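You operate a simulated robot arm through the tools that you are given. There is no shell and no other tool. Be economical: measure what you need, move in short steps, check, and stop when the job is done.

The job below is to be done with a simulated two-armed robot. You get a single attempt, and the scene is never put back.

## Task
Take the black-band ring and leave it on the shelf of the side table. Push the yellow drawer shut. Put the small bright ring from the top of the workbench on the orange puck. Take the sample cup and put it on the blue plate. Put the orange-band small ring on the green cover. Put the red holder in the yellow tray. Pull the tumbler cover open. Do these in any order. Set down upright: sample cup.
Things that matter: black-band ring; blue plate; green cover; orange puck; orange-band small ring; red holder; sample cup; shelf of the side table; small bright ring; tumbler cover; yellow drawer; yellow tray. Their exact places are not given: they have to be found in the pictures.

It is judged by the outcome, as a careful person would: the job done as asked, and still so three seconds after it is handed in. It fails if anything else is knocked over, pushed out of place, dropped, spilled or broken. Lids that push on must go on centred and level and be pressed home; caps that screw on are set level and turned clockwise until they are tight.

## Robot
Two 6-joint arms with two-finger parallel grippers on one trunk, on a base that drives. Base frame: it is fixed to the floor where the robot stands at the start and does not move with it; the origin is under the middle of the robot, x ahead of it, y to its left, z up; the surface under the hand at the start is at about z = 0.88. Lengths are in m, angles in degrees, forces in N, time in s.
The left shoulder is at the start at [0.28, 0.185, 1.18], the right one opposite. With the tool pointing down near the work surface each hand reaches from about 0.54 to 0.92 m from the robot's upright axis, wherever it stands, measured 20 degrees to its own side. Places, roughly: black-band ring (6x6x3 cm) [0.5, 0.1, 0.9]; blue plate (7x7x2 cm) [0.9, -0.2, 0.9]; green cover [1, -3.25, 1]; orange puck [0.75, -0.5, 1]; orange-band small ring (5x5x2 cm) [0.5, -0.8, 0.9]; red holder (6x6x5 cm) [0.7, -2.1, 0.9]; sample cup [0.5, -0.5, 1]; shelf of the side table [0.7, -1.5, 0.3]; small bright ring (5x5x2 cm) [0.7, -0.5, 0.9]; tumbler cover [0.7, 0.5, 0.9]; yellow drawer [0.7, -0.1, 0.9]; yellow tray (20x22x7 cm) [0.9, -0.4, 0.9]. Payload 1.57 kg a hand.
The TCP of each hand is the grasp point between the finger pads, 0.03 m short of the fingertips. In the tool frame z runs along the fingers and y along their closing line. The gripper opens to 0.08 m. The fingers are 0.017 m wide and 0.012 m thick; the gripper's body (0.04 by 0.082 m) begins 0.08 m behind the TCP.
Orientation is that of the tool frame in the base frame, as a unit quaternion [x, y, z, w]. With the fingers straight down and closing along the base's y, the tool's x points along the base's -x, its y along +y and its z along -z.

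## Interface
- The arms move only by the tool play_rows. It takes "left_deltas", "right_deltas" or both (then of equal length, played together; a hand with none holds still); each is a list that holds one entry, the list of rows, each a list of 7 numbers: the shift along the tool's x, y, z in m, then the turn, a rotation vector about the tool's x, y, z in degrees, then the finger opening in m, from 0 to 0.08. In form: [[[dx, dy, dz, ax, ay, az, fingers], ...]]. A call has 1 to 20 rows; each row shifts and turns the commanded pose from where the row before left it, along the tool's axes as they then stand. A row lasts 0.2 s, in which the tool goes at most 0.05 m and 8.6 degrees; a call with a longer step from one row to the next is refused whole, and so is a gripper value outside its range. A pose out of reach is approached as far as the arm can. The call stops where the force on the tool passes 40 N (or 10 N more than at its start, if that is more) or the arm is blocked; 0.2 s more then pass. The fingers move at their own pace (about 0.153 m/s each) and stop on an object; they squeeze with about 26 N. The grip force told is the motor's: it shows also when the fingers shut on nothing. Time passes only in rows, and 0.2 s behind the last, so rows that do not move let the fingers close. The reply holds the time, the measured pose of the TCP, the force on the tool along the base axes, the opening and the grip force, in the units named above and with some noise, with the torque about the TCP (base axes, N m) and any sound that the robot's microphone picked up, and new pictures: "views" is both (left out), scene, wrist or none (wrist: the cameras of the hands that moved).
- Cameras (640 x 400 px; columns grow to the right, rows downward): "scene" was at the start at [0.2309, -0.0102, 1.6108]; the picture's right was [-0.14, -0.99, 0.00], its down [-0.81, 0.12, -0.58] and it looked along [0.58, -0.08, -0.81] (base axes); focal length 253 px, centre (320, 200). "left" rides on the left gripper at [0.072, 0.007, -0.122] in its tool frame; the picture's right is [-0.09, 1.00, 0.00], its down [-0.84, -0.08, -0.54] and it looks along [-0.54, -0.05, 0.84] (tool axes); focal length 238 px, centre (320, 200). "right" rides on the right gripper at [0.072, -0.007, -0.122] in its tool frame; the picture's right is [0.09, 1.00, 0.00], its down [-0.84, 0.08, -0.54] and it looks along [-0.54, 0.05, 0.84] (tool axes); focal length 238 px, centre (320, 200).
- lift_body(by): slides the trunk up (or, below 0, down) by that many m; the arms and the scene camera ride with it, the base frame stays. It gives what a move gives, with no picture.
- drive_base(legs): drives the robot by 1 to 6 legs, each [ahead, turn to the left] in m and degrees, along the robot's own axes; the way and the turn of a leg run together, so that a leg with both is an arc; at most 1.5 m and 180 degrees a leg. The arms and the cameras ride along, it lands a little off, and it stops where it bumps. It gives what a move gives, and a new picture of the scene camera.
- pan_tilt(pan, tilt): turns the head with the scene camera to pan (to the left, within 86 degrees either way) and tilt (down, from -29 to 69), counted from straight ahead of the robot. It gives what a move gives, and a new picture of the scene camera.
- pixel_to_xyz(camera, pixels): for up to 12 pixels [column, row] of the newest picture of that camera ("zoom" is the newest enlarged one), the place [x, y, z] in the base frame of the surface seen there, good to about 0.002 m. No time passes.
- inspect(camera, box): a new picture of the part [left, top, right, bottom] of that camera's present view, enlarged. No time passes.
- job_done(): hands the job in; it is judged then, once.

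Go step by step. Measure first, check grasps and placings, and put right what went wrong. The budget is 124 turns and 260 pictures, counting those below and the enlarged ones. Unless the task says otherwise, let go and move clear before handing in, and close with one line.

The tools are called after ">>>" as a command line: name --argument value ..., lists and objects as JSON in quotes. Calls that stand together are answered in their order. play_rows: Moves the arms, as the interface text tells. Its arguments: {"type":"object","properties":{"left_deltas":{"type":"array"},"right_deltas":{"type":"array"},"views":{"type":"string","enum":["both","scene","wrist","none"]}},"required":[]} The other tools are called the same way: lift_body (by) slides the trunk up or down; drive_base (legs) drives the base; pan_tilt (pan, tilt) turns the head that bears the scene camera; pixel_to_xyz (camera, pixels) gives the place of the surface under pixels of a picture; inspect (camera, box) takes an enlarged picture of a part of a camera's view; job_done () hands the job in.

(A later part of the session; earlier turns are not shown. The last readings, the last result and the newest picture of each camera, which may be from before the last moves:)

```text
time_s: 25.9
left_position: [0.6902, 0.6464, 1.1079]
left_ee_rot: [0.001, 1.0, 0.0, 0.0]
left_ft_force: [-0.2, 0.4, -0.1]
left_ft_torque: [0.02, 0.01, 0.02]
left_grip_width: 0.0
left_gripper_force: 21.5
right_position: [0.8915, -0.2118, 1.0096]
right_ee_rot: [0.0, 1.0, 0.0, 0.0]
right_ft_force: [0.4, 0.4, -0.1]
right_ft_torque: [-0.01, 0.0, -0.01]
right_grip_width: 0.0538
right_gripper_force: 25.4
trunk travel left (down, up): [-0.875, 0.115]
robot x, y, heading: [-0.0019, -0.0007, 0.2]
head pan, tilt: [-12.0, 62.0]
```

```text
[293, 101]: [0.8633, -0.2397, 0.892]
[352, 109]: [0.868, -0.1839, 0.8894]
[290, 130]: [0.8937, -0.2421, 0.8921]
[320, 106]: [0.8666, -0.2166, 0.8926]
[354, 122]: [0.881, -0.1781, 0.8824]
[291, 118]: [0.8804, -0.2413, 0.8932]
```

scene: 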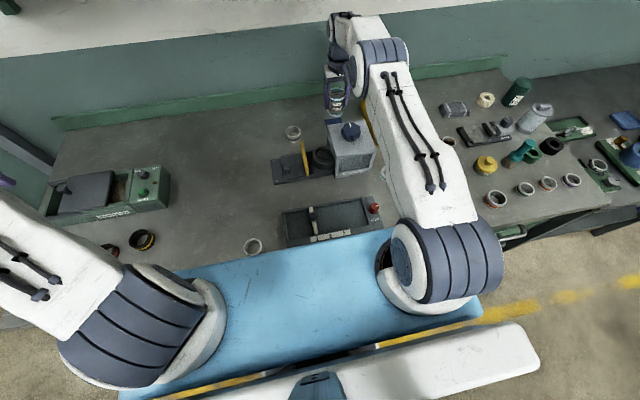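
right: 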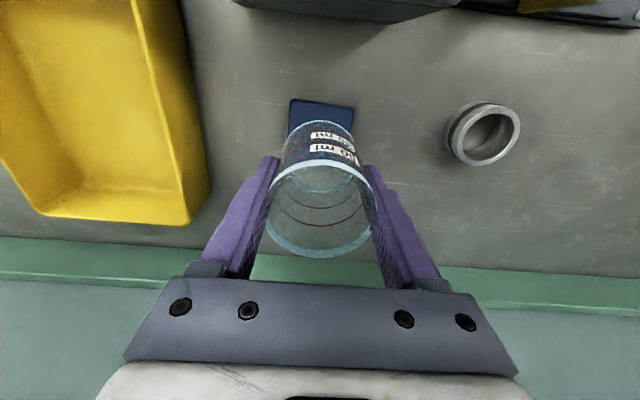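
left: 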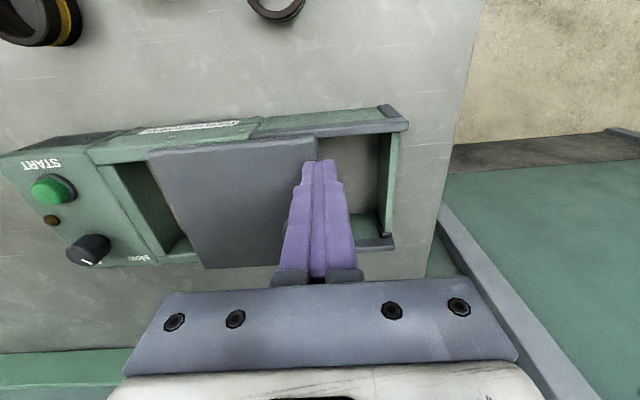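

Plate centre ≈(0.892,-0.213). Fine shift and lower to contact.

>>> play_rows --right_deltas '[[[-0.001, -0.0015, 0.02, 0, 0, 0, 0.04], [0, 0, 0.02, 0, 0, 0, 0.04], [0, 0, 0.015, 0, 0, 0, 0.04], [0, 0, 0.01, 0, 0, 0, 0.04], [0, 0, 0.004, 0, 0, 0, 0.04], [0, 0, 0.003, 0, 0, 0, 0.04], [0, 0, 0, 0, 0, 0, 0.04]]]' --views "wrist"

```text
time_s: 27.5
left_position: [0.6895, 0.6491, 1.1091]
left_ee_rot: [0.0, 1.0, -0.001, -0.001]
left_ft_force: [-0.4, 0.0, -0.2]
left_ft_torque: [-0.02, 0.02, 0.02]
left_grip_width: 0.0
left_gripper_force: 21.5
right_position: [0.8931, -0.2122, 0.9392]
right_ee_rot: [0.0, 1.0, 0.001, 0.002]
right_ft_force: [1.3, -0.2, 14.0]
right_ft_torque: [-0.1, 0.13, 0.13]
right_grip_width: 0.053
right_gripper_force: 25.6
trunk travel left (down, up): [-0.875, 0.115]
robot x, y, heading: [-0.0003, -0.0005, 0.2]
head pan, tilt: [-12.0, 62.0]
```

right: 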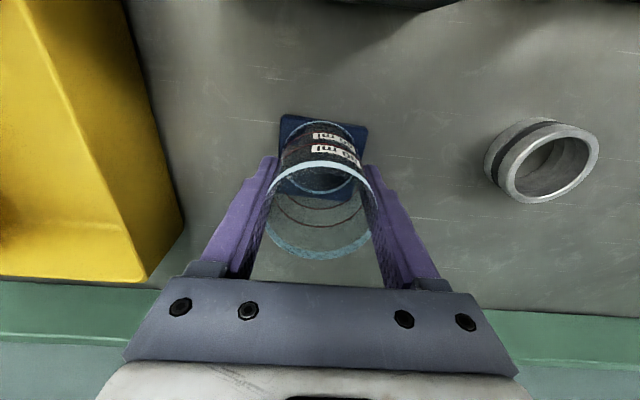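

Contact (14 N), cup is within the plate. Open and lift away.

>>> play_rows --right_deltas '[[[0, 0, 0, 0, 0, 0, 0.07], [0, 0, 0, 0, 0, 0, 0.07], [0, 0, -0.02, 0, 0, 0, 0.07], [0, 0, -0.04, 0, 0, 0, 0.07], [0, 0, -0.04, 0, 0, 0, 0.07], [0, 0, -0.04, 0, 0, 0, 0.07], [0, 0, -0.04, 0, 0, 0, 0.07]]]' --views "wrist"

```text
time_s: 29.1
left_position: [0.6908, 0.6477, 1.1076]
left_ee_rot: [0.0, 1.0, 0.0, 0.0]
left_ft_force: [0.6, 0.8, -0.7]
left_ft_torque: [0.0, 0.0, 0.05]
left_grip_width: 0.0003
left_gripper_force: 21.3
right_position: [0.8926, -0.2121, 1.1184]
right_ee_rot: [0.0, 1.0, 0.001, 0.0]
right_ft_force: [0.3, -0.2, -0.4]
right_ft_torque: [-0.01, 0.0, 0.0]
right_grip_width: 0.07
right_gripper_force: 0.1
trunk travel left (down, up): [-0.875, 0.115]
robot x, y, heading: [-0.0001, -0.0016, -0.1]
head pan, tilt: [-12.0, 62.0]
```

right: 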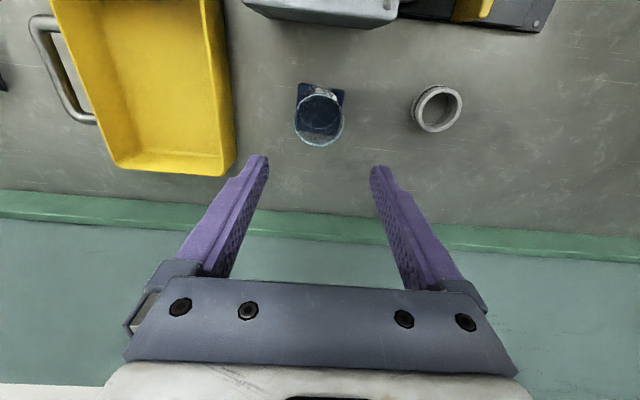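

The cup stands on the blue plate. Now bring the right hand back and the left hand over to view the yellow drawer.

>>> play_rows --left_deltas '[[[0.006, -0.044, -0.002, 0, 0, 0, 0.0], [0.006, -0.044, -0.002, 0, 0, 0, 0.0], [0.006, -0.044, -0.002, 0, 0, 0, 0.0], [0.006, -0.044, -0.002, 0, 0, 0, 0.0], [0.006, -0.044, -0.002, 0, 0, 0, 0.0], [0.006, -0.044, -0.002, 0, 0, 0, 0.0], [0.006, -0.044, -0.002, 0, 0, 0, 0.0], [0.006, -0.044, -0.002, 0, 0, 0, 0.0], [0.006, -0.044, -0.002, 0, 0, 0, 0.0], [0.006, -0.044, -0.002, 0, 0, 0, 0.0], [0.006, -0.044, -0.002, 0, 0, 0, 0.0], [0.006, -0.044, -0.002, 0, 0, 0, 0.0]]]' --right_deltas '[[[0.0, 0, -0.03, 0, 0, 0, 0.08], [0.03, -0.024, -0.01, 0, 0, 0, 0.08], [0.03, -0.024, 0, 0, 0, 0, 0.08], [0.03, -0.024, 0, 0, 0, 0, 0.08], [0.03, -0.024, 0, 0, 0, 0, 0.08], [0.03, -0.024, 0, 0, 0, 0, 0.08], [0.03, -0.024, 0, 0, 0, 0, 0.08], [0.03, -0.024, 0, 0, 0, 0, 0.08], [0.03, -0.024, 0, 0, 0, 0, 0.08], [0.03, -0.024, 0, 0, 0, 0, 0.08], [0.03, -0.024, 0, 0, 0, 0, 0.08], [0, 0, 0, 0, 0, 0, 0.08]]]'

>>> inspect --camera "left" --box '[100, 60, 420, 260]'

```text
time_s: 31.7
left_position: [0.6162, 0.1187, 1.1309]
left_ee_rot: [0.0, 1.0, -0.001, 0.0]
left_ft_force: [-1.1, 0.6, 0.1]
left_ft_torque: [0.02, -0.01, -0.02]
left_grip_width: 0.0002
left_gripper_force: 20.9
right_position: [0.5942, -0.4552, 1.1514]
right_ee_rot: [0.0, 1.0, 0.001, 0.0]
right_ft_force: [0.6, -0.4, -0.1]
right_ft_torque: [0.0, -0.06, -0.04]
right_grip_width: 0.0798
right_gripper_force: 0.0
trunk travel left (down, up): [-0.875, 0.115]
robot x, y, heading: [0.0024, 0.003, -0.1]
head pan, tilt: [-12.0, 62.0]
```

scene: 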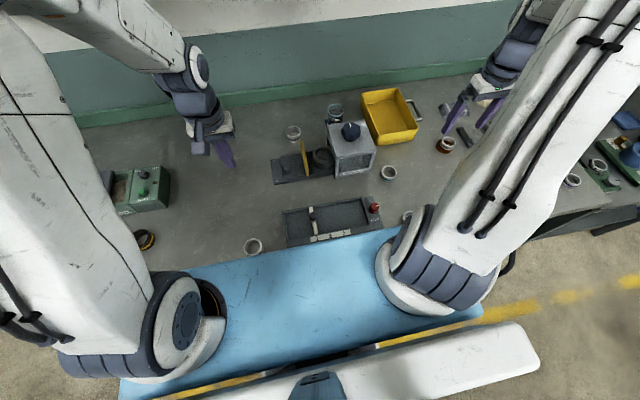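
right: 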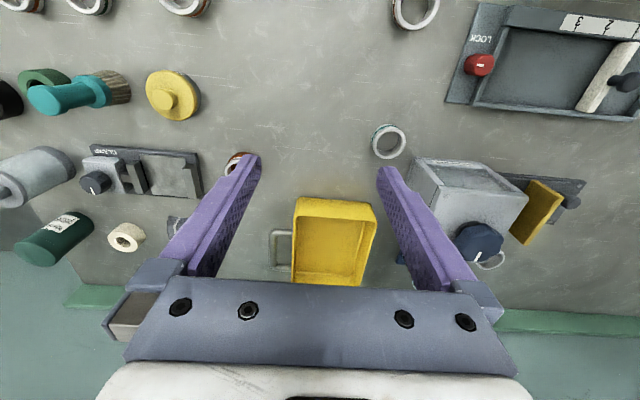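
left: 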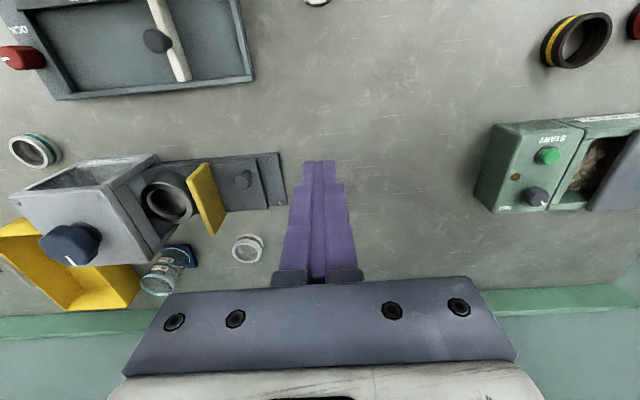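

```text
2.00 times, centred on (260, 160) of left
```

zoom: 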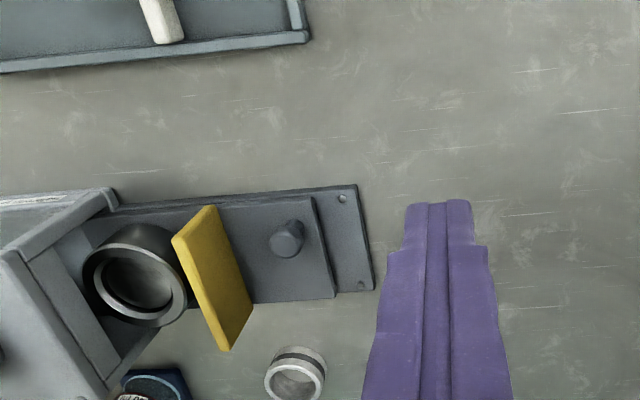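

The slab carries a black ring, yellow front and a knob; it slides -y into the housing. Measure panel, knob, and housing face.

>>> pixel_to_xyz --camera "left" --pixels '[[243, 180], [250, 205], [262, 205], [201, 166], [217, 210], [224, 228], [155, 160], [160, 245], [283, 205], [260, 160], [210, 195], [150, 220]]'

```text
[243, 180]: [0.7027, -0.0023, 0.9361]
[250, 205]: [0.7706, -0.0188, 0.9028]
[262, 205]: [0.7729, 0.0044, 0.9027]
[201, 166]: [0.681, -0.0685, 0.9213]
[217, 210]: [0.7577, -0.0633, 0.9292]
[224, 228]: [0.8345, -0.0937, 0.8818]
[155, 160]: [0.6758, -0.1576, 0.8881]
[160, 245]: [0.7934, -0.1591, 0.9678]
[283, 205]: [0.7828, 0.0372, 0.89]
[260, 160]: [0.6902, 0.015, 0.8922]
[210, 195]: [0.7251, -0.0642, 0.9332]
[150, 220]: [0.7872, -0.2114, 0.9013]
```

Knob at ≈(0.705,-0.002), top z 0.936. I'll grip the knob and push -y; move above it with 0.05 opening first.

>>> play_rows --left_deltas '[[[-0.03, -0.04, 0, 0, 0, 0, 0.05], [-0.03, -0.04, 0, 0, 0, 0, 0.05], [-0.03, -0.04, 0, 0, 0, 0, 0.05], [0, 0, 0.04, 0, 0, 0, 0.05], [0, 0, 0.04, 0, 0, 0, 0.05], [0, 0, 0.03, 0, 0, 0, 0.05]]]' --views "wrist"

```text
time_s: 33.1
left_position: [0.7096, 0.0018, 1.0207]
left_ee_rot: [0.0, 1.0, -0.001, 0.0]
left_ft_force: [0.1, -0.2, -0.5]
left_ft_torque: [0.01, -0.01, 0.02]
left_grip_width: 0.0502
left_gripper_force: 0.0
right_position: [0.5932, -0.4544, 1.1518]
right_ee_rot: [0.0, 1.0, 0.0, 0.0]
right_ft_force: [0.0, -0.3, -0.2]
right_ft_torque: [-0.01, 0.02, 0.0]
right_grip_width: 0.0801
right_gripper_force: 0.2
trunk travel left (down, up): [-0.875, 0.115]
robot x, y, heading: [0.0002, 0.0001, 0.2]
head pan, tilt: [-12.0, 62.0]
```

left: 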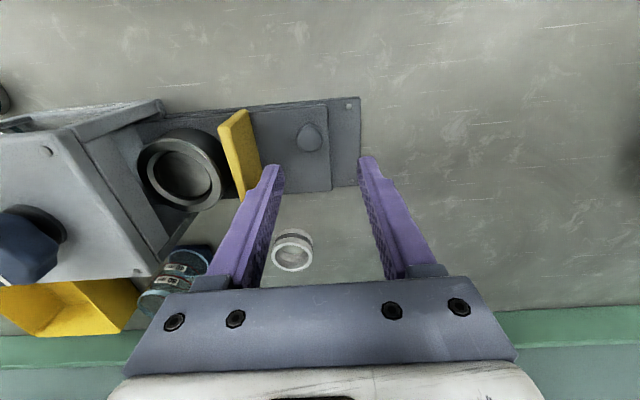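

>>> pixel_to_xyz --camera "left" --pixels '[[308, 137], [298, 135], [320, 135], [308, 125], [308, 149], [245, 110], [250, 150], [262, 170], [145, 110], [290, 160]]'

```text
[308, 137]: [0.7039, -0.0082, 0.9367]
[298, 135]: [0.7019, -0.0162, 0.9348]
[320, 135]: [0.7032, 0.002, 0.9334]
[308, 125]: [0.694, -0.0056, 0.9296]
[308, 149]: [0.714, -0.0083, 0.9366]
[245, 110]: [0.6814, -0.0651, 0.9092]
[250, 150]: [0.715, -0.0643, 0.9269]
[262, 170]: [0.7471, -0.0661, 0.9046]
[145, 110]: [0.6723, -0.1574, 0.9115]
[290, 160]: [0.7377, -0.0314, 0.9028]
```

Knob centre (0.704,-0.0075). Descend, grip, and push -y until it stops.

>>> play_rows --left_deltas '[[[0.0055, -0.009, 0, 0, 0, 0, 0.05], [0, 0, 0.03, 0, 0, 0, 0.05], [0, 0, 0.03, 0, 0, 0, 0.05], [0, 0, 0.018, 0, 0, 0, 0.05], [0, 0, 0, 0, 0, 0, 0.0], [0, 0, 0, 0, 0, 0, 0.0], [0, -0.008, 0, 0, 0, 0, 0.0], [0, -0.008, 0, 0, 0, 0, 0.0], [0, -0.008, 0, 0, 0, 0, 0.0], [0, -0.008, 0, 0, 0, 0, 0.0], [0, -0.008, 0, 0, 0, 0, 0.0], [0, -0.008, 0, 0, 0, 0, 0.0], [0, -0.008, 0, 0, 0, 0, 0.0], [0, -0.008, 0, 0, 0, 0, 0.0], [0, -0.006, 0, 0, 0, 0, 0.0], [0, -0.006, 0, 0, 0, 0, 0.0], [0, -0.006, 0, 0, 0, 0, 0.0], [0, -0.006, 0, 0, 0, 0, 0.0]]]' --views "wrist"

```text
time_s: 37.1
left_position: [0.7018, -0.0891, 0.9442]
left_ee_rot: [-0.002, 1.0, 0.003, -0.003]
left_ft_force: [4.7, 4.7, -4.8]
left_ft_torque: [0.21, 0.0, -0.04]
left_grip_width: 0.0236
left_gripper_force: 35.7
right_position: [0.5942, -0.4529, 1.1522]
right_ee_rot: [-0.001, 1.0, 0.001, -0.002]
right_ft_force: [0.3, -0.2, 0.4]
right_ft_torque: [0.01, 0.01, -0.01]
right_grip_width: 0.0803
right_gripper_force: 0.2
trunk travel left (down, up): [-0.875, 0.115]
robot x, y, heading: [-0.0004, 0.0023, 0.1]
head pan, tilt: [-12.0, 62.0]
stopped in row 18 (left hand): the force on the tool passed its limit at 42 N (the readings are from after the stop); the commanded pose is now the measured one
```

left: 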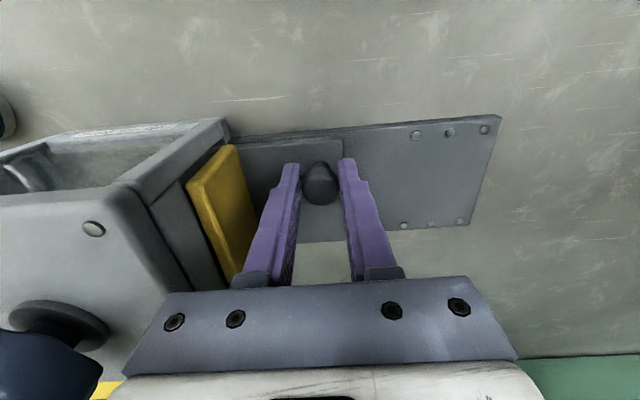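

It hit an end stop at 42 N; release, lift, and verify the panel is flush.

>>> play_rows --left_deltas '[[[0, 0, 0, 0, 0, 0, 0.045], [0, 0, 0, 0, 0, 0, 0.045], [0, 0, -0.03, 0, 0, 0, 0.045], [0, 0, -0.04, 0, 0, 0, 0.045], [0, 0.02, -0.04, 0, 0, 0, 0.045], [0, 0.04, -0.03, 0, 0, 0, 0.08], [0, 0.04, 0, 0, 0, 0, 0.08]]]' --views "wrist"

>>> inspect --camera "left" --box '[60, 60, 340, 240]'

```text
time_s: 38.7
left_position: [0.702, 0.0058, 1.0899]
left_ee_rot: [-0.001, 1.0, 0.003, -0.003]
left_ft_force: [0.0, 0.6, -0.5]
left_ft_torque: [-0.01, 0.03, -0.01]
left_grip_width: 0.0801
left_gripper_force: 0.0
right_position: [0.5946, -0.4529, 1.1515]
right_ee_rot: [-0.001, 1.0, -0.001, 0.0]
right_ft_force: [0.0, 0.3, 0.6]
right_ft_torque: [0.03, -0.01, 0.02]
right_grip_width: 0.0802
right_gripper_force: 0.0
trunk travel left (down, up): [-0.875, 0.115]
robot x, y, heading: [0.0039, 0.0014, 0.2]
head pan, tilt: [-12.0, 62.0]
```

left: 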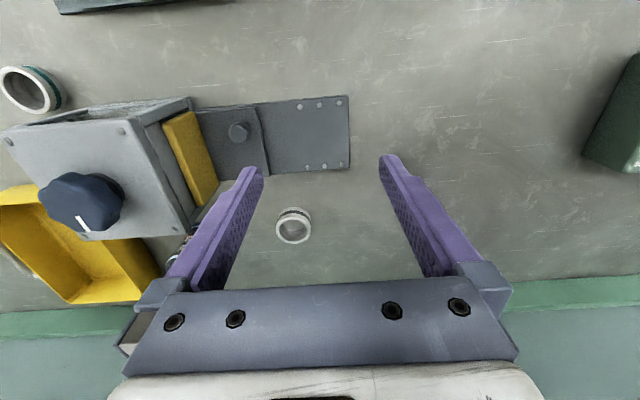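

```text
2.22 times, centred on (200, 150) of left
```

zoom: 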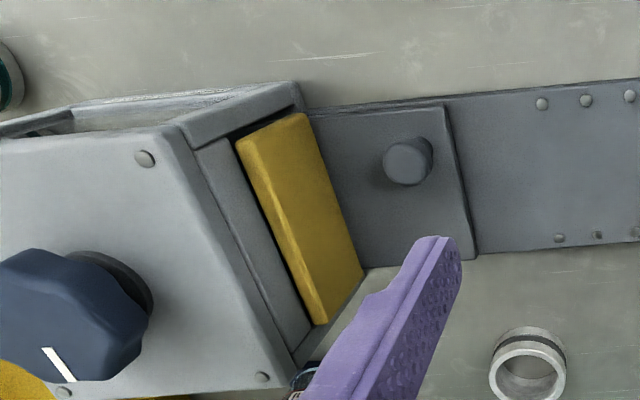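

The drawer front is flush in the housing: shut. Now raise the hands and reposition the robot to y≈0.35, slightly back, to finish the tumbler cover and pick the black-band ring.

>>> play_rows --left_deltas '[[[0.02, 0.01, -0.04, 0, 0, 0, 0.08], [0.02, 0.01, -0.04, 0, 0, 0, 0.08], [0.02, 0.01, -0.04, 0, 0, 0, 0.08]]]' --right_deltas '[[[0, 0.02, -0.03, 0, 0, 0, 0.08], [0, 0.02, -0.03, 0, 0, 0, 0.08], [0, 0, 0, 0, 0, 0, 0.08]]]' --views "none"

>>> drive_base --legs '[[-0.1, 0], [0, 90], [0.36, 0], [0, -90]]'

```text
time_s: 39.5
left_position: [0.6432, 0.0361, 1.2079]
left_ee_rot: [-0.001, 1.0, 0.004, -0.003]
left_ft_force: [0.4, 0.9, -0.6]
left_ft_torque: [-0.02, 0.01, 0.02]
left_grip_width: 0.0802
left_gripper_force: 0.0
right_position: [0.5949, -0.4132, 1.2122]
right_ee_rot: [0.0, 1.0, 0.0, 0.0]
right_ft_force: [-0.5, -0.2, 0.4]
right_ft_torque: [0.0, 0.01, 0.0]
right_grip_width: 0.0798
right_gripper_force: 0.1
trunk travel left (down, up): [-0.875, 0.115]
robot x, y, heading: [0.0023, 0.0002, 0.0]
head pan, tilt: [-12.0, 62.0]
```

```text
time_s: 50.0
left_position: [0.543, 0.3947, 1.2074]
left_ee_rot: [-0.011, 1.0, 0.004, -0.002]
left_ft_force: [0.2, 0.5, -0.7]
left_ft_torque: [-0.03, -0.04, 0.03]
left_grip_width: 0.0801
left_gripper_force: 0.1
right_position: [0.5037, -0.0558, 1.2107]
right_ee_rot: [-0.012, 1.0, 0.0, 0.0]
right_ft_force: [-0.2, 0.4, 0.8]
right_ft_torque: [-0.01, 0.0, 0.01]
right_grip_width: 0.0801
right_gripper_force: 0.1
trunk travel left (down, up): [-0.875, 0.115]
robot x, y, heading: [-0.0986, 0.3454, 1.3]
head pan, tilt: [-12.0, 62.0]
```

scene: 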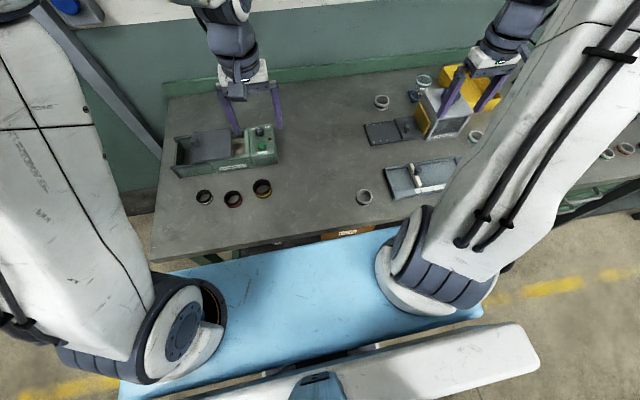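

Robot at (-0.099,0.345). Move the left hand over the knob and the right hand over the black-band ring.

>>> play_rows --left_deltas '[[[-0.026, 0.038, 0, 0, 0, 0, 0.08], [-0.026, 0.038, 0, 0, 0, 0, 0.08], [-0.026, 0.038, 0, 0, 0, 0, 0.08], [-0.026, 0.038, 0, 0, 0, 0, 0.08], [-0.026, 0.038, 0, 0, 0, 0, 0.08], [-0.026, 0.038, 0, 0, 0, 0, 0.08], [0, 0, 0.04, 0, 0, 0, 0.08], [0, 0, 0.04, 0, 0, 0, 0.08], [0, 0, 0.04, 0, 0, 0, 0.08]]]' --right_deltas '[[[0.004, 0.03, 0, 0, 0, 0, 0.08], [0.004, 0.03, 0, 0, 0, 0, 0.08], [0.004, 0.03, 0, 0, 0, 0, 0.08], [0.004, 0.03, 0, 0, 0, 0, 0.08], [0.004, 0.03, 0, 0, 0, 0, 0.08], [0.004, 0.03, 0.0, 0, 0, 0, 0.08], [0, 0, 0.05, 0, 0, 0, 0.08], [0, 0, 0.05, 0, 0, 0, 0.08], [0, 0, 0.05, 0, 0, 0, 0.08]]]' --views "wrist"

```text
time_s: 52.0
left_position: [0.6923, 0.6274, 1.0865]
left_ee_rot: [-0.012, 1.0, 0.003, -0.003]
left_ft_force: [-0.1, 0.0, 1.3]
left_ft_torque: [0.02, 0.02, -0.04]
left_grip_width: 0.0801
left_gripper_force: 0.1
right_position: [0.4747, 0.1268, 1.0588]
right_ee_rot: [-0.01, 1.0, 0.0, 0.0]
right_ft_force: [-0.8, 0.8, -0.7]
right_ft_torque: [-0.01, -0.02, 0.01]
right_grip_width: 0.0802
right_gripper_force: 0.1
trunk travel left (down, up): [-0.875, 0.115]
robot x, y, heading: [-0.0992, 0.3431, 1.3]
head pan, tilt: [-12.0, 62.0]
```

right: 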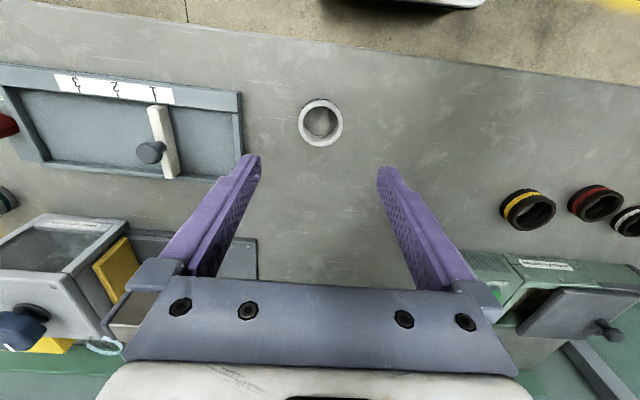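
left: 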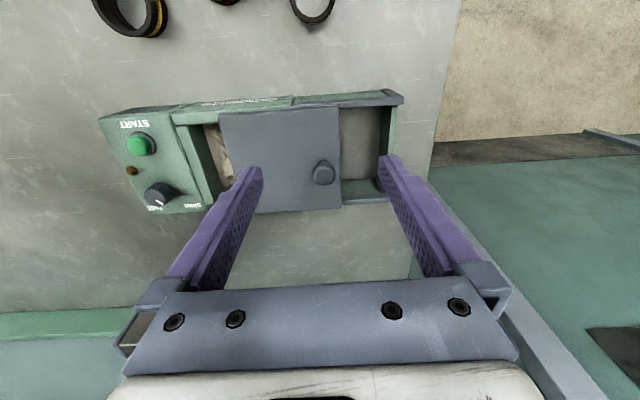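

Check the ring's band colour and measure both targets.

>>> inspect --camera "right" --box '[270, 80, 370, 160]'

>>> pixel_to_xyz --camera "right" --pixels '[[303, 122], [338, 122], [320, 104], [320, 143]]'

>>> pixel_to_xyz --camera "left" --pixels '[[325, 175], [313, 172], [333, 172], [324, 162], [340, 140], [365, 100], [390, 140], [280, 160]]'

```text
5.00 times, centred on (320, 120) of right
```

zoom: 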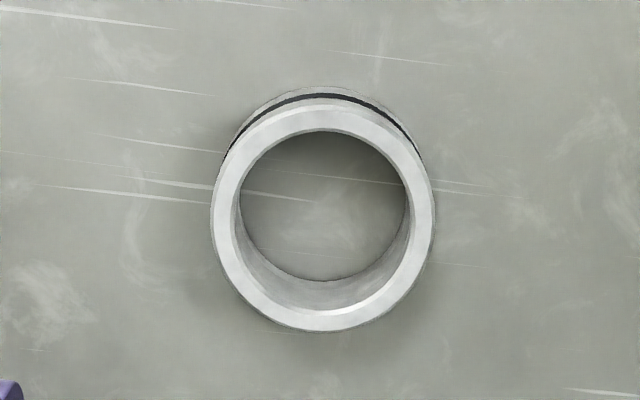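

```text
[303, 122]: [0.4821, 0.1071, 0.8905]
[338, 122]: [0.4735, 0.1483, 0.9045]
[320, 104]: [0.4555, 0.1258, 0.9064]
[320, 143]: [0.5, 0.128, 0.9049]
```

```text
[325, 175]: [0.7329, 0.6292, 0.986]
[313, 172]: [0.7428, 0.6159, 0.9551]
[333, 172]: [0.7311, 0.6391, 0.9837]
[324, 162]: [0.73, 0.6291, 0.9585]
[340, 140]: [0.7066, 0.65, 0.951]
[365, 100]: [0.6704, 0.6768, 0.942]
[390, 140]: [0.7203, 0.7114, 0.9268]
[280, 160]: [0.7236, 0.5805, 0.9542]
```

Black-band ring confirmed at (0.4785,0.127); knob now at (0.735,0.629). Descend and grip both.

>>> play_rows --left_deltas '[[[-0.022, 0.0, 0.02, 0, 0, 0, 0.08], [-0.021, 0.001, 0.02, 0, 0, 0, 0.08], [0, 0, 0.03, 0, 0, 0, 0.08], [0, 0, 0.0255, 0, 0, 0, 0.08], [0, 0, 0, 0, 0, 0, 0.08], [0, 0, 0, 0, 0, 0, 0.0], [0, 0, 0, 0, 0, 0, 0.0], [0, 0, 0, 0, 0, 0, 0.0]]]' --right_deltas '[[[-0.004, 0, 0.03, 0, 0, 0, 0.08], [0, 0, 0.03, 0, 0, 0, 0.08], [0, 0, 0.03, 0, 0, 0, 0.08], [0, 0, 0.03, 0, 0, 0, 0.08], [0, 0, 0.0255, 0, 0, 0, 0.08], [0, 0, 0, 0, 0, 0, 0.0], [0, 0, 0, 0, 0, 0, 0.0], [0, 0, 0, 0, 0, 0, 0.0]]]' --views "wrist"

```text
time_s: 53.8
left_position: [0.7375, 0.6315, 0.992]
left_ee_rot: [-0.012, 1.0, 0.004, -0.003]
left_ft_force: [1.2, 0.3, -1.5]
left_ft_torque: [-0.09, -0.65, 0.02]
left_grip_width: 0.0234
left_gripper_force: 35.7
right_position: [0.4787, 0.1256, 0.9131]
right_ee_rot: [-0.01, 1.0, 0.0, 0.0]
right_ft_force: [0.0, -1.5, -0.3]
right_ft_torque: [0.0, 0.0, -0.01]
right_grip_width: 0.0509
right_gripper_force: 25.8
trunk travel left (down, up): [-0.875, 0.115]
robot x, y, heading: [-0.0984, 0.3454, 1.3]
head pan, tilt: [-12.0, 62.0]
```

right: 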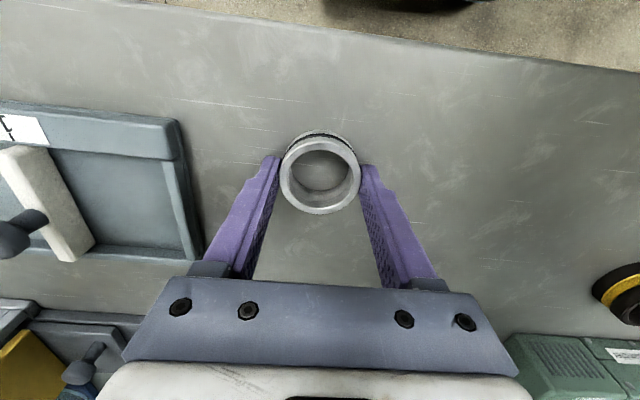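
left: 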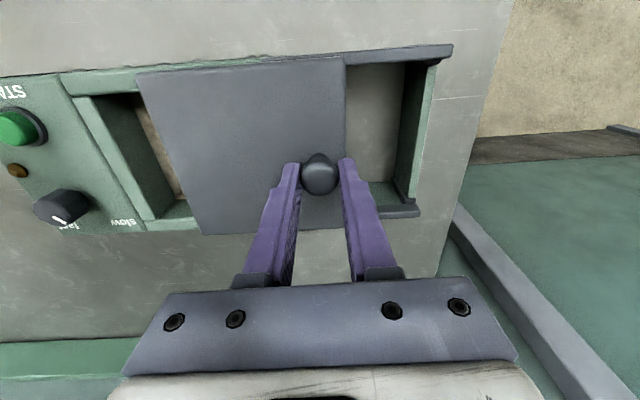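

Both gripped. Pull the cover +y to its stop and lift the ring.

>>> play_rows --left_deltas '[[[0, 0.008, 0, 0, 0, 0, 0.0], [0, 0.008, 0, 0, 0, 0, 0.0], [0, 0.008, 0, 0, 0, 0, 0.0], [0, 0.008, 0, 0, 0, 0, 0.0], [0, 0.008, 0, 0, 0, 0, 0.0], [0, 0.008, 0, 0, 0, 0, 0.0], [0, 0.008, 0, 0, 0, 0, 0.0], [0, 0.008, 0, 0, 0, 0, 0.0], [0, 0.006, 0, 0, 0, 0, 0.0], [0, 0.006, 0, 0, 0, 0, 0.0], [0, 0.006, 0, 0, 0, 0, 0.0], [0, 0.006, 0, 0, 0, 0, 0.0]]]' --right_deltas '[[[0, 0, -0.02, 0, 0, 0, 0.0], [0, 0, -0.02, 0, 0, 0, 0.0], [0, 0, -0.03, 0, 0, 0, 0.0], [0, 0, -0.03, 0, 0, 0, 0.0], [0, 0, -0.03, 0, 0, 0, 0.0], [0, 0, -0.03, 0, 0, 0, 0.0], [0, 0, -0.03, 0, 0, 0, 0.0], [0, 0, -0.03, 0, 0, 0, 0.0], [0, 0, -0.03, 0, 0, 0, 0.0], [0, 0, -0.03, 0, 0, 0, 0.0], [0, 0, 0, 0, 0, 0, 0.0], [0, 0, 0, 0, 0, 0, 0.0]]]' --views "wrist"

```text
time_s: 56.0
left_position: [0.7368, 0.6947, 0.992]
left_ee_rot: [-0.009, 1.0, -0.001, -0.003]
left_ft_force: [4.8, -1.7, -9.1]
left_ft_torque: [-0.16, -0.98, 0.03]
left_grip_width: 0.0236
left_gripper_force: 35.5
right_position: [0.4809, 0.1242, 1.1767]
right_ee_rot: [-0.01, 1.0, -0.001, -0.001]
right_ft_force: [0.4, 1.2, -1.6]
right_ft_torque: [0.02, 0.0, 0.0]
right_grip_width: 0.0512
right_gripper_force: 25.6
trunk travel left (down, up): [-0.875, 0.115]
robot x, y, heading: [-0.0984, 0.3471, 1.1]
head pan, tilt: [-12.0, 62.0]
stopped in row 10 (left hand): the force on the tool passed its limit at 45 N (the readings are from after the stop); the commanded pose is now the measured one
```

right: 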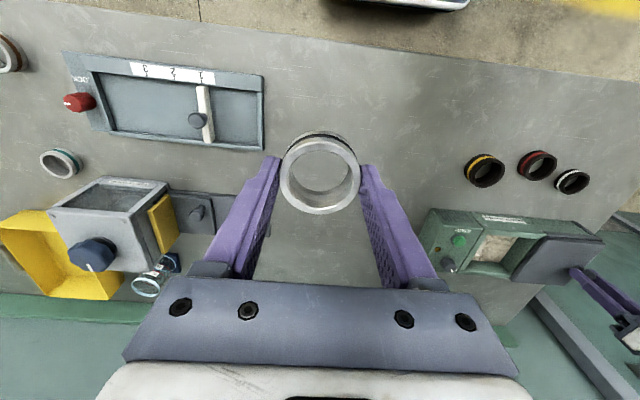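
left: 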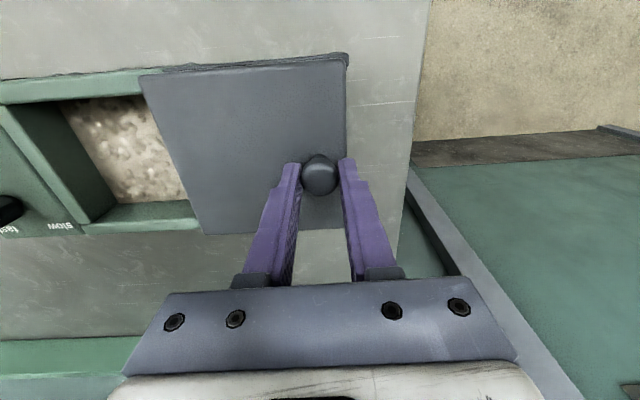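

Cover is fully open (stop at 45 N, granules visible). Release the knob, lift both hands.

>>> play_rows --left_deltas '[[[0, 0, 0, 0, 0, 0, 0.05], [0, 0, 0, 0, 0, 0, 0.06], [0, 0, -0.03, 0, 0, 0, 0.06], [0, 0, -0.04, 0, 0, 0, 0.06], [0, -0.03, -0.04, 0, 0, 0, 0.06], [0.03, -0.03, -0.04, 0, 0, 0, 0.06], [0.03, -0.03, -0.04, 0, 0, 0, 0.06], [0.03, -0.03, -0.02, 0, 0, 0, 0.06]]]' --views "wrist"

```text
refused: row 6 steps farther than a row can; nothing moved
```

>>> play_rows --left_deltas '[[[0, 0, 0, 0, 0, 0, 0.05], [0, 0, 0, 0, 0, 0, 0.06], [0, 0, -0.03, 0, 0, 0, 0.06], [0, 0, -0.04, 0, 0, 0, 0.06], [0, -0.03, -0.035, 0, 0, 0, 0.06], [0.025, -0.025, -0.03, 0, 0, 0, 0.06], [0.025, -0.025, -0.03, 0, 0, 0, 0.06], [0.025, -0.025, -0.03, 0, 0, 0, 0.06], [0.025, -0.025, -0.01, 0, 0, 0, 0.06]]]' --views "wrist"

```text
time_s: 58.0
left_position: [0.6393, 0.5664, 1.1985]
left_ee_rot: [-0.01, 1.0, 0.0, -0.003]
left_ft_force: [-0.1, -0.3, -0.4]
left_ft_torque: [0.03, 0.01, 0.0]
left_grip_width: 0.0603
left_gripper_force: 0.1
right_position: [0.4799, 0.124, 1.178]
right_ee_rot: [-0.009, 1.0, 0.0, 0.0]
right_ft_force: [0.0, 1.1, -1.1]
right_ft_torque: [-0.01, 0.02, 0.0]
right_grip_width: 0.0513
right_gripper_force: 25.9
trunk travel left (down, up): [-0.875, 0.115]
robot x, y, heading: [-0.1012, 0.3464, 1.4]
head pan, tilt: [-12.0, 62.0]
```

left: 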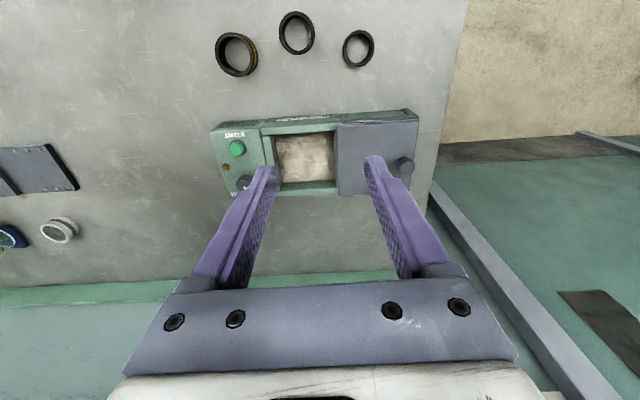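

Cover stays open. Drive along the benches to y≈-1.1 with the black-band ring in the right hand.

>>> drive_base --legs '[[0, -91.4], [1.44, 0], [0, 90]]'

>>> pan_tilt --pan 0 --tilt 50

```text
time_s: 72.8
left_position: [0.6547, -0.8905, 1.1984]
left_ee_rot: [-0.003, 1.0, 0.0, -0.003]
left_ft_force: [0.4, 0.2, -0.4]
left_ft_torque: [-0.01, 0.02, 0.03]
left_grip_width: 0.0601
left_gripper_force: 0.1
right_position: [0.4874, -1.3296, 1.1773]
right_ee_rot: [-0.004, 1.0, 0.0, 0.0]
right_ft_force: [0.7, 1.1, -2.2]
right_ft_torque: [-0.01, -0.02, 0.06]
right_grip_width: 0.0514
right_gripper_force: 25.5
trunk travel left (down, up): [-0.875, 0.115]
robot x, y, heading: [-0.0871, -1.1002, 0.5]
head pan, tilt: [-12.0, 62.0]
```

scene: 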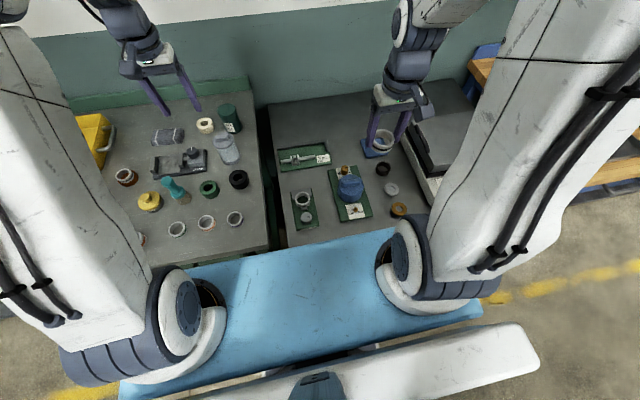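

```text
time_s: 73.6
left_position: [0.6548, -0.8909, 1.1977]
left_ee_rot: [-0.003, 1.0, -0.001, -0.004]
left_ft_force: [-1.3, 0.1, -0.4]
left_ft_torque: [0.01, -0.02, 0.05]
left_grip_width: 0.0598
left_gripper_force: 0.1
right_position: [0.4864, -1.3289, 1.1768]
right_ee_rot: [-0.003, 1.0, 0.0, 0.001]
right_ft_force: [0.3, -0.3, -1.7]
right_ft_torque: [-0.01, -0.02, -0.03]
right_grip_width: 0.0514
right_gripper_force: 26.1
trunk travel left (down, up): [-0.875, 0.115]
robot x, y, heading: [-0.0883, -1.1014, 0.1]
head pan, tilt: [0.0, 50.0]
```

scene: 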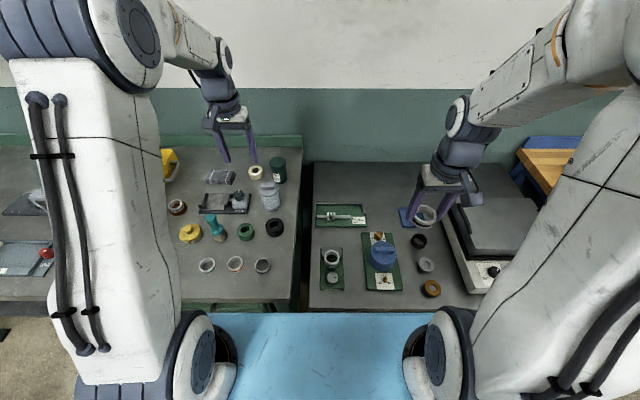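

The row of rings is at scene (207..262,265); enlarge to choose the orange-band small one and measure.

>>> inspect --camera "scene" --box '[170, 230, 290, 300]'

>>> pixel_to_xyz --camera "scene" --pixels '[[226, 262], [242, 262], [234, 256], [234, 270], [207, 259], [262, 260], [320, 300], [400, 305], [310, 200]]'

```text
5.33 times, centred on (230, 265) of scene
```

zoom: 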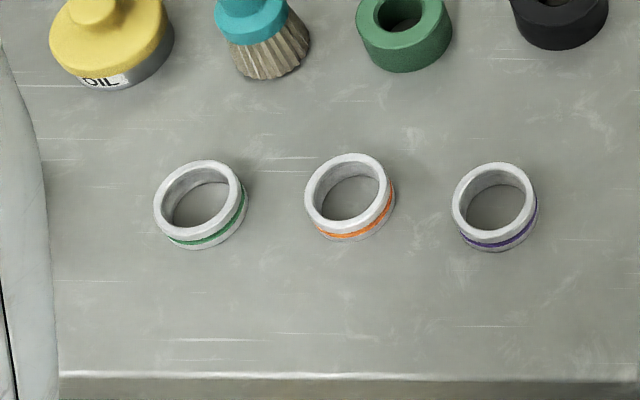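

```text
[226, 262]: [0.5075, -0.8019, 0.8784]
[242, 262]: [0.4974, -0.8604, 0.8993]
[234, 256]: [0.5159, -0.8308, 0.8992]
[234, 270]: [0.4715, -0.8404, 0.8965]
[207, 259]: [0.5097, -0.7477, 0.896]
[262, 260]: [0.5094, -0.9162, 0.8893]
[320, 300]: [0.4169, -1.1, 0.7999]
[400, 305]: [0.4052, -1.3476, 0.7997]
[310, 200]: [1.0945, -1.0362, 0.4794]
```

Orange-band small ring centre ≈(0.495,-0.838). Move the left hand above it.

>>> play_rows --left_deltas '[[[0.04, 0.013, 0, 0, 0, 0, 0.08], [0.04, 0.013, 0, 0, 0, 0, 0.08], [0.04, 0.013, 0, 0, 0, 0, 0.08], [0.04, 0.013, 0, 0, 0, 0, 0.08], [0, 0, 0.05, 0, 0, 0, 0.08], [0, 0, 0.05, 0, 0, 0, 0.08], [0, 0, 0.05, 0, 0, 0, 0.08]]]' --views "wrist"

```text
time_s: 75.2
left_position: [0.4936, -0.8388, 1.049]
left_ee_rot: [-0.003, 1.0, -0.002, -0.004]
left_ft_force: [-0.7, 0.0, 0.0]
left_ft_torque: [0.0, 0.01, 0.0]
left_grip_width: 0.0798
left_gripper_force: 0.0
right_position: [0.4874, -1.3296, 1.1779]
right_ee_rot: [-0.004, 1.0, 0.0, 0.0]
right_ft_force: [0.8, -0.3, -0.6]
right_ft_torque: [0.02, 0.01, 0.0]
right_grip_width: 0.0511
right_gripper_force: 26.1
trunk travel left (down, up): [-0.875, 0.115]
robot x, y, heading: [-0.0878, -1.0991, 0.5]
head pan, tilt: [0.0, 50.0]
```

left: 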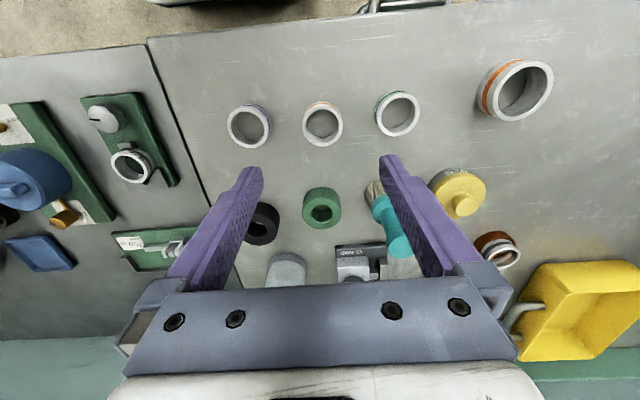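

>>> pixel_to_xyz --camera "left" --pixels '[[306, 125], [340, 125], [322, 108], [322, 143], [378, 118], [267, 127]]'

```text
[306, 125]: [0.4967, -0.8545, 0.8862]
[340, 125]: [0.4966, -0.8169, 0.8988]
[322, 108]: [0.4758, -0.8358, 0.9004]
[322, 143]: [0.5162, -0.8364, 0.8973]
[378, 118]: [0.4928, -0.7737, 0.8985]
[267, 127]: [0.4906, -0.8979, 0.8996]
```

Centre (0.496,-0.8365), neighbours 6 cm off. Descend with 0.07 opening and grip.

>>> play_rows --left_deltas '[[[-0.0025, 0.002, 0.03, 0, 0, 0, 0.07], [0, 0, 0.03, 0, 0, 0, 0.07], [0, 0, 0.03, 0, 0, 0, 0.07], [0, 0, 0.03, 0, 0, 0, 0.07], [0, 0, 0.0175, 0, 0, 0, 0.07], [0, 0, 0, 0, 0, 0, 0.0], [0, 0, 0, 0, 0, 0, 0.0], [0, 0, 0, 0, 0, 0, 0.0], [0, 0, -0.03, 0, 0, 0, 0.0], [0, 0, -0.04, 0, 0, 0, 0.0], [0, 0, -0.04, 0, 0, 0, 0.0], [0, 0, -0.04, 0, 0, 0, 0.0], [0, 0, -0.04, 0, 0, 0, 0.0], [0, 0, -0.04, 0, 0, 0, 0.0], [0, 0, -0.04, 0, 0, 0, 0.0]]]' --views "wrist"

```text
time_s: 78.4
left_position: [0.492, -0.8404, 1.1869]
left_ee_rot: [-0.003, 1.0, 0.0, -0.004]
left_ft_force: [0.0, -0.6, -0.4]
left_ft_torque: [-0.01, -0.01, -0.04]
left_grip_width: 0.0459
left_gripper_force: 26.0
right_position: [0.4876, -1.3299, 1.1761]
right_ee_rot: [-0.004, 1.0, 0.001, 0.0]
right_ft_force: [0.2, 0.4, -0.8]
right_ft_torque: [0.0, 0.01, 0.03]
right_grip_width: 0.051
right_gripper_force: 25.9
trunk travel left (down, up): [-0.875, 0.115]
robot x, y, heading: [-0.0904, -1.1048, 0.6]
head pan, tilt: [0.0, 50.0]
```

left: 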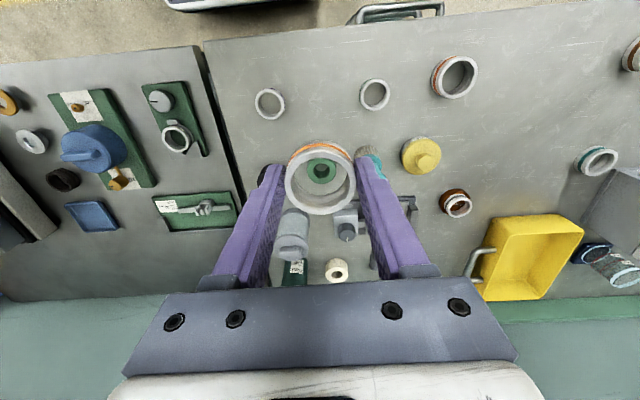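

Orange-band ring is held. Back up and lower the trunk to look under the side table.

>>> drive_base --legs '[[-0.55, -0.5]]'

>>> lift_body --by -0.55

>>> pan_tilt --pan -15 --tilt 30

```text
time_s: 81.3
left_position: [-0.0252, -0.826, 1.1909]
left_ee_rot: [-0.016, 1.0, -0.001, 0.002]
left_ft_force: [-0.6, 2.0, -0.7]
left_ft_torque: [0.0, -0.06, 0.01]
left_grip_width: 0.0454
left_gripper_force: 25.6
right_position: [-0.0184, -1.315, 1.183]
right_ee_rot: [-0.017, 1.0, 0.0, 0.006]
right_ft_force: [-0.7, 0.5, -1.3]
right_ft_torque: [-0.02, -0.03, -0.02]
right_grip_width: 0.0514
right_gripper_force: 25.3
trunk travel left (down, up): [-0.875, 0.115]
robot x, y, heading: [-0.5837, -1.103, 3.4]
head pan, tilt: [0.0, 50.0]
stopped in leg 1: the robot was blocked; the commanded pose is now the measured one
```

scene: 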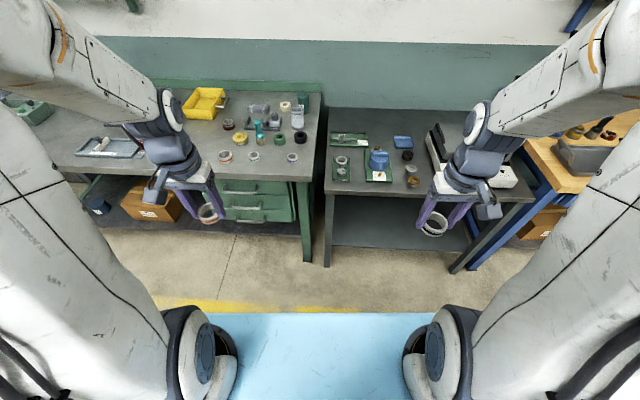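

```text
refused: -0.55 is not a number from -0.4 to 0.4
```

```text
time_s: 82.1
left_position: [-0.0205, -0.8266, 1.1889]
left_ee_rot: [-0.016, 1.0, 0.0, 0.001]
left_ft_force: [0.1, 0.2, 0.2]
left_ft_torque: [0.04, 0.0, 0.02]
left_grip_width: 0.0459
left_gripper_force: 26.1
right_position: [-0.0139, -1.3163, 1.181]
right_ee_rot: [-0.016, 1.0, 0.001, 0.004]
right_ft_force: [-0.5, -0.2, -1.2]
right_ft_torque: [0.02, -0.01, 0.02]
right_grip_width: 0.0512
right_gripper_force: 25.8
trunk travel left (down, up): [-0.875, 0.115]
robot x, y, heading: [-0.5863, -1.0974, 3.1]
head pan, tilt: [-15.0, 30.0]
```

scene: 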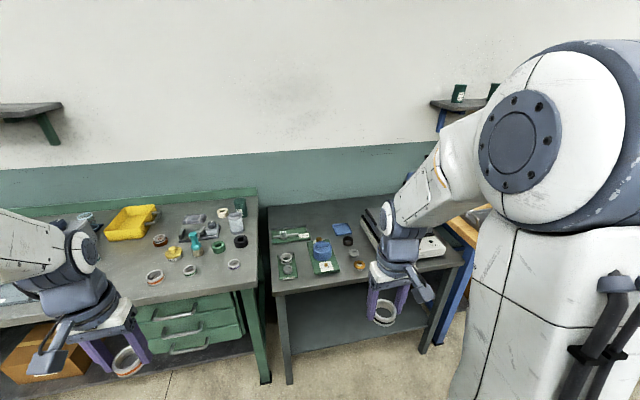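

The backing ended against something behind, so I'll nudge forward a little. The shelf is visible at scene (340,315); measuring, and lowering the trunk in steps.

>>> pixel_to_xyz --camera "scene" --pixels '[[340, 320], [300, 310], [340, 345], [400, 330], [420, 300], [360, 300], [285, 295], [330, 290], [440, 268], [300, 350], [430, 345], [263, 370]]'

>>> drive_base --legs '[[0.05, -3]]'

>>> lift_body --by -0.3

```text
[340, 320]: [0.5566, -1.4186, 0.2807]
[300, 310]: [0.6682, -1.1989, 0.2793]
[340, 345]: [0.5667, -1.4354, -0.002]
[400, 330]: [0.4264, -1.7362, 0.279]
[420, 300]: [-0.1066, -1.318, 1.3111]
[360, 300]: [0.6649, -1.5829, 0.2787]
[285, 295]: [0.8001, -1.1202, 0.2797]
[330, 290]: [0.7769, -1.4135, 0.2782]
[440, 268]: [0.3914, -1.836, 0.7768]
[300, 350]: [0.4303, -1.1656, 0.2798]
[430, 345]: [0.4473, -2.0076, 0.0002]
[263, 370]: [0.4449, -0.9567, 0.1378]
```

```text
time_s: 83.0
left_position: [0.0419, -0.8557, 1.1878]
left_ee_rot: [0.011, 1.0, 0.0, 0.001]
left_ft_force: [-0.2, 0.1, -1.5]
left_ft_torque: [0.0, -0.03, -0.01]
left_grip_width: 0.0459
left_gripper_force: 25.8
right_position: [0.0209, -1.3467, 1.1806]
right_ee_rot: [0.01, 1.0, 0.0, 0.004]
right_ft_force: [0.0, 0.2, -1.1]
right_ft_torque: [0.0, 0.01, -0.01]
right_grip_width: 0.0514
right_gripper_force: 25.5
trunk travel left (down, up): [-0.875, 0.115]
robot x, y, heading: [-0.5363, -1.0988, 0.0]
head pan, tilt: [-15.0, 30.0]
```

scene: 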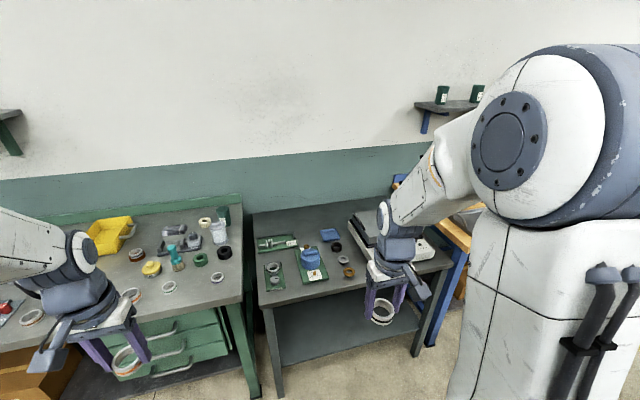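

```text
time_s: 86.0
left_position: [0.0409, -0.8572, 0.8883]
left_ee_rot: [0.011, 1.0, 0.0, 0.001]
left_ft_force: [-0.6, -0.2, -0.2]
left_ft_torque: [-0.02, 0.01, 0.02]
left_grip_width: 0.046
left_gripper_force: 25.4
right_position: [0.0202, -1.3461, 0.8796]
right_ee_rot: [0.01, 1.0, 0.001, 0.005]
right_ft_force: [0.4, -0.1, -1.0]
right_ft_torque: [0.01, -0.01, 0.0]
right_grip_width: 0.0512
right_gripper_force: 26.1
trunk travel left (down, up): [-0.575, 0.415]
robot x, y, heading: [-0.5334, -1.1042, -0.1]
head pan, tilt: [-15.0, 30.0]
```

Shelf surface z=0.28, front edge x≈0.42, y -1.1…-1.75. I need the arm's height profile to clear the tabletop underside; take a new head view and measure the arm.

>>> pan_tilt --pan -25 --tilt 25

>>> pixel_to_xyz --camera "scene" --pixels '[[320, 200]]'

```text
time_s: 86.7
left_position: [0.04, -0.8562, 0.8891]
left_ee_rot: [0.012, 1.0, 0.0, 0.001]
left_ft_force: [-1.1, 0.1, -1.4]
left_ft_torque: [-0.01, 0.02, -0.01]
left_grip_width: 0.0459
left_gripper_force: 26.0
right_position: [0.0203, -1.3473, 0.8817]
right_ee_rot: [0.01, 1.0, 0.001, 0.005]
right_ft_force: [-0.5, -0.3, -1.4]
right_ft_torque: [0.03, 0.03, 0.01]
right_grip_width: 0.0515
right_gripper_force: 25.8
trunk travel left (down, up): [-0.575, 0.415]
robot x, y, heading: [-0.5363, -1.0955, -0.1]
head pan, tilt: [-25.0, 25.0]
```

scene: 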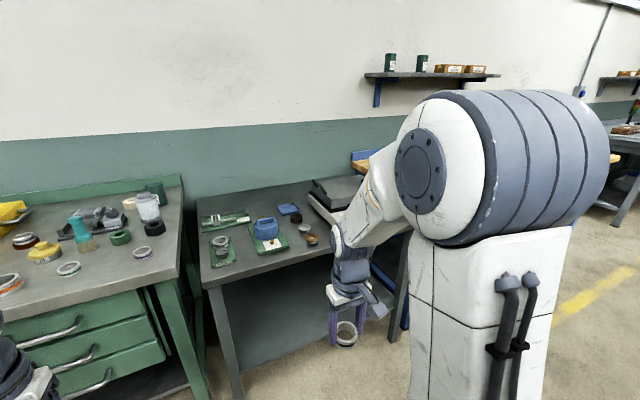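

```text
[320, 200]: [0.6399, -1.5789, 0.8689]
```

>>> pixel_to_xyz --camera "scene" --pixels '[[420, 170], [520, 130], [500, 90], [430, 115], [385, 180], [365, 215], [340, 240], [350, 270], [360, 295], [480, 260], [470, 370]]'

```text
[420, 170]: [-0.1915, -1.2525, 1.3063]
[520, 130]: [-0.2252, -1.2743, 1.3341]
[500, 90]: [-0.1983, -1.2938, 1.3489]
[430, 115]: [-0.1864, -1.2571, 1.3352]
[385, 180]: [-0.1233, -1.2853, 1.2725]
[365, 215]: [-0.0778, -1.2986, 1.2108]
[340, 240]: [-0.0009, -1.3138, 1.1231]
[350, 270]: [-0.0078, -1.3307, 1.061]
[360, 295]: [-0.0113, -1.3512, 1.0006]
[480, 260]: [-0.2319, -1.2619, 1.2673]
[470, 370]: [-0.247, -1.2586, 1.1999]
```

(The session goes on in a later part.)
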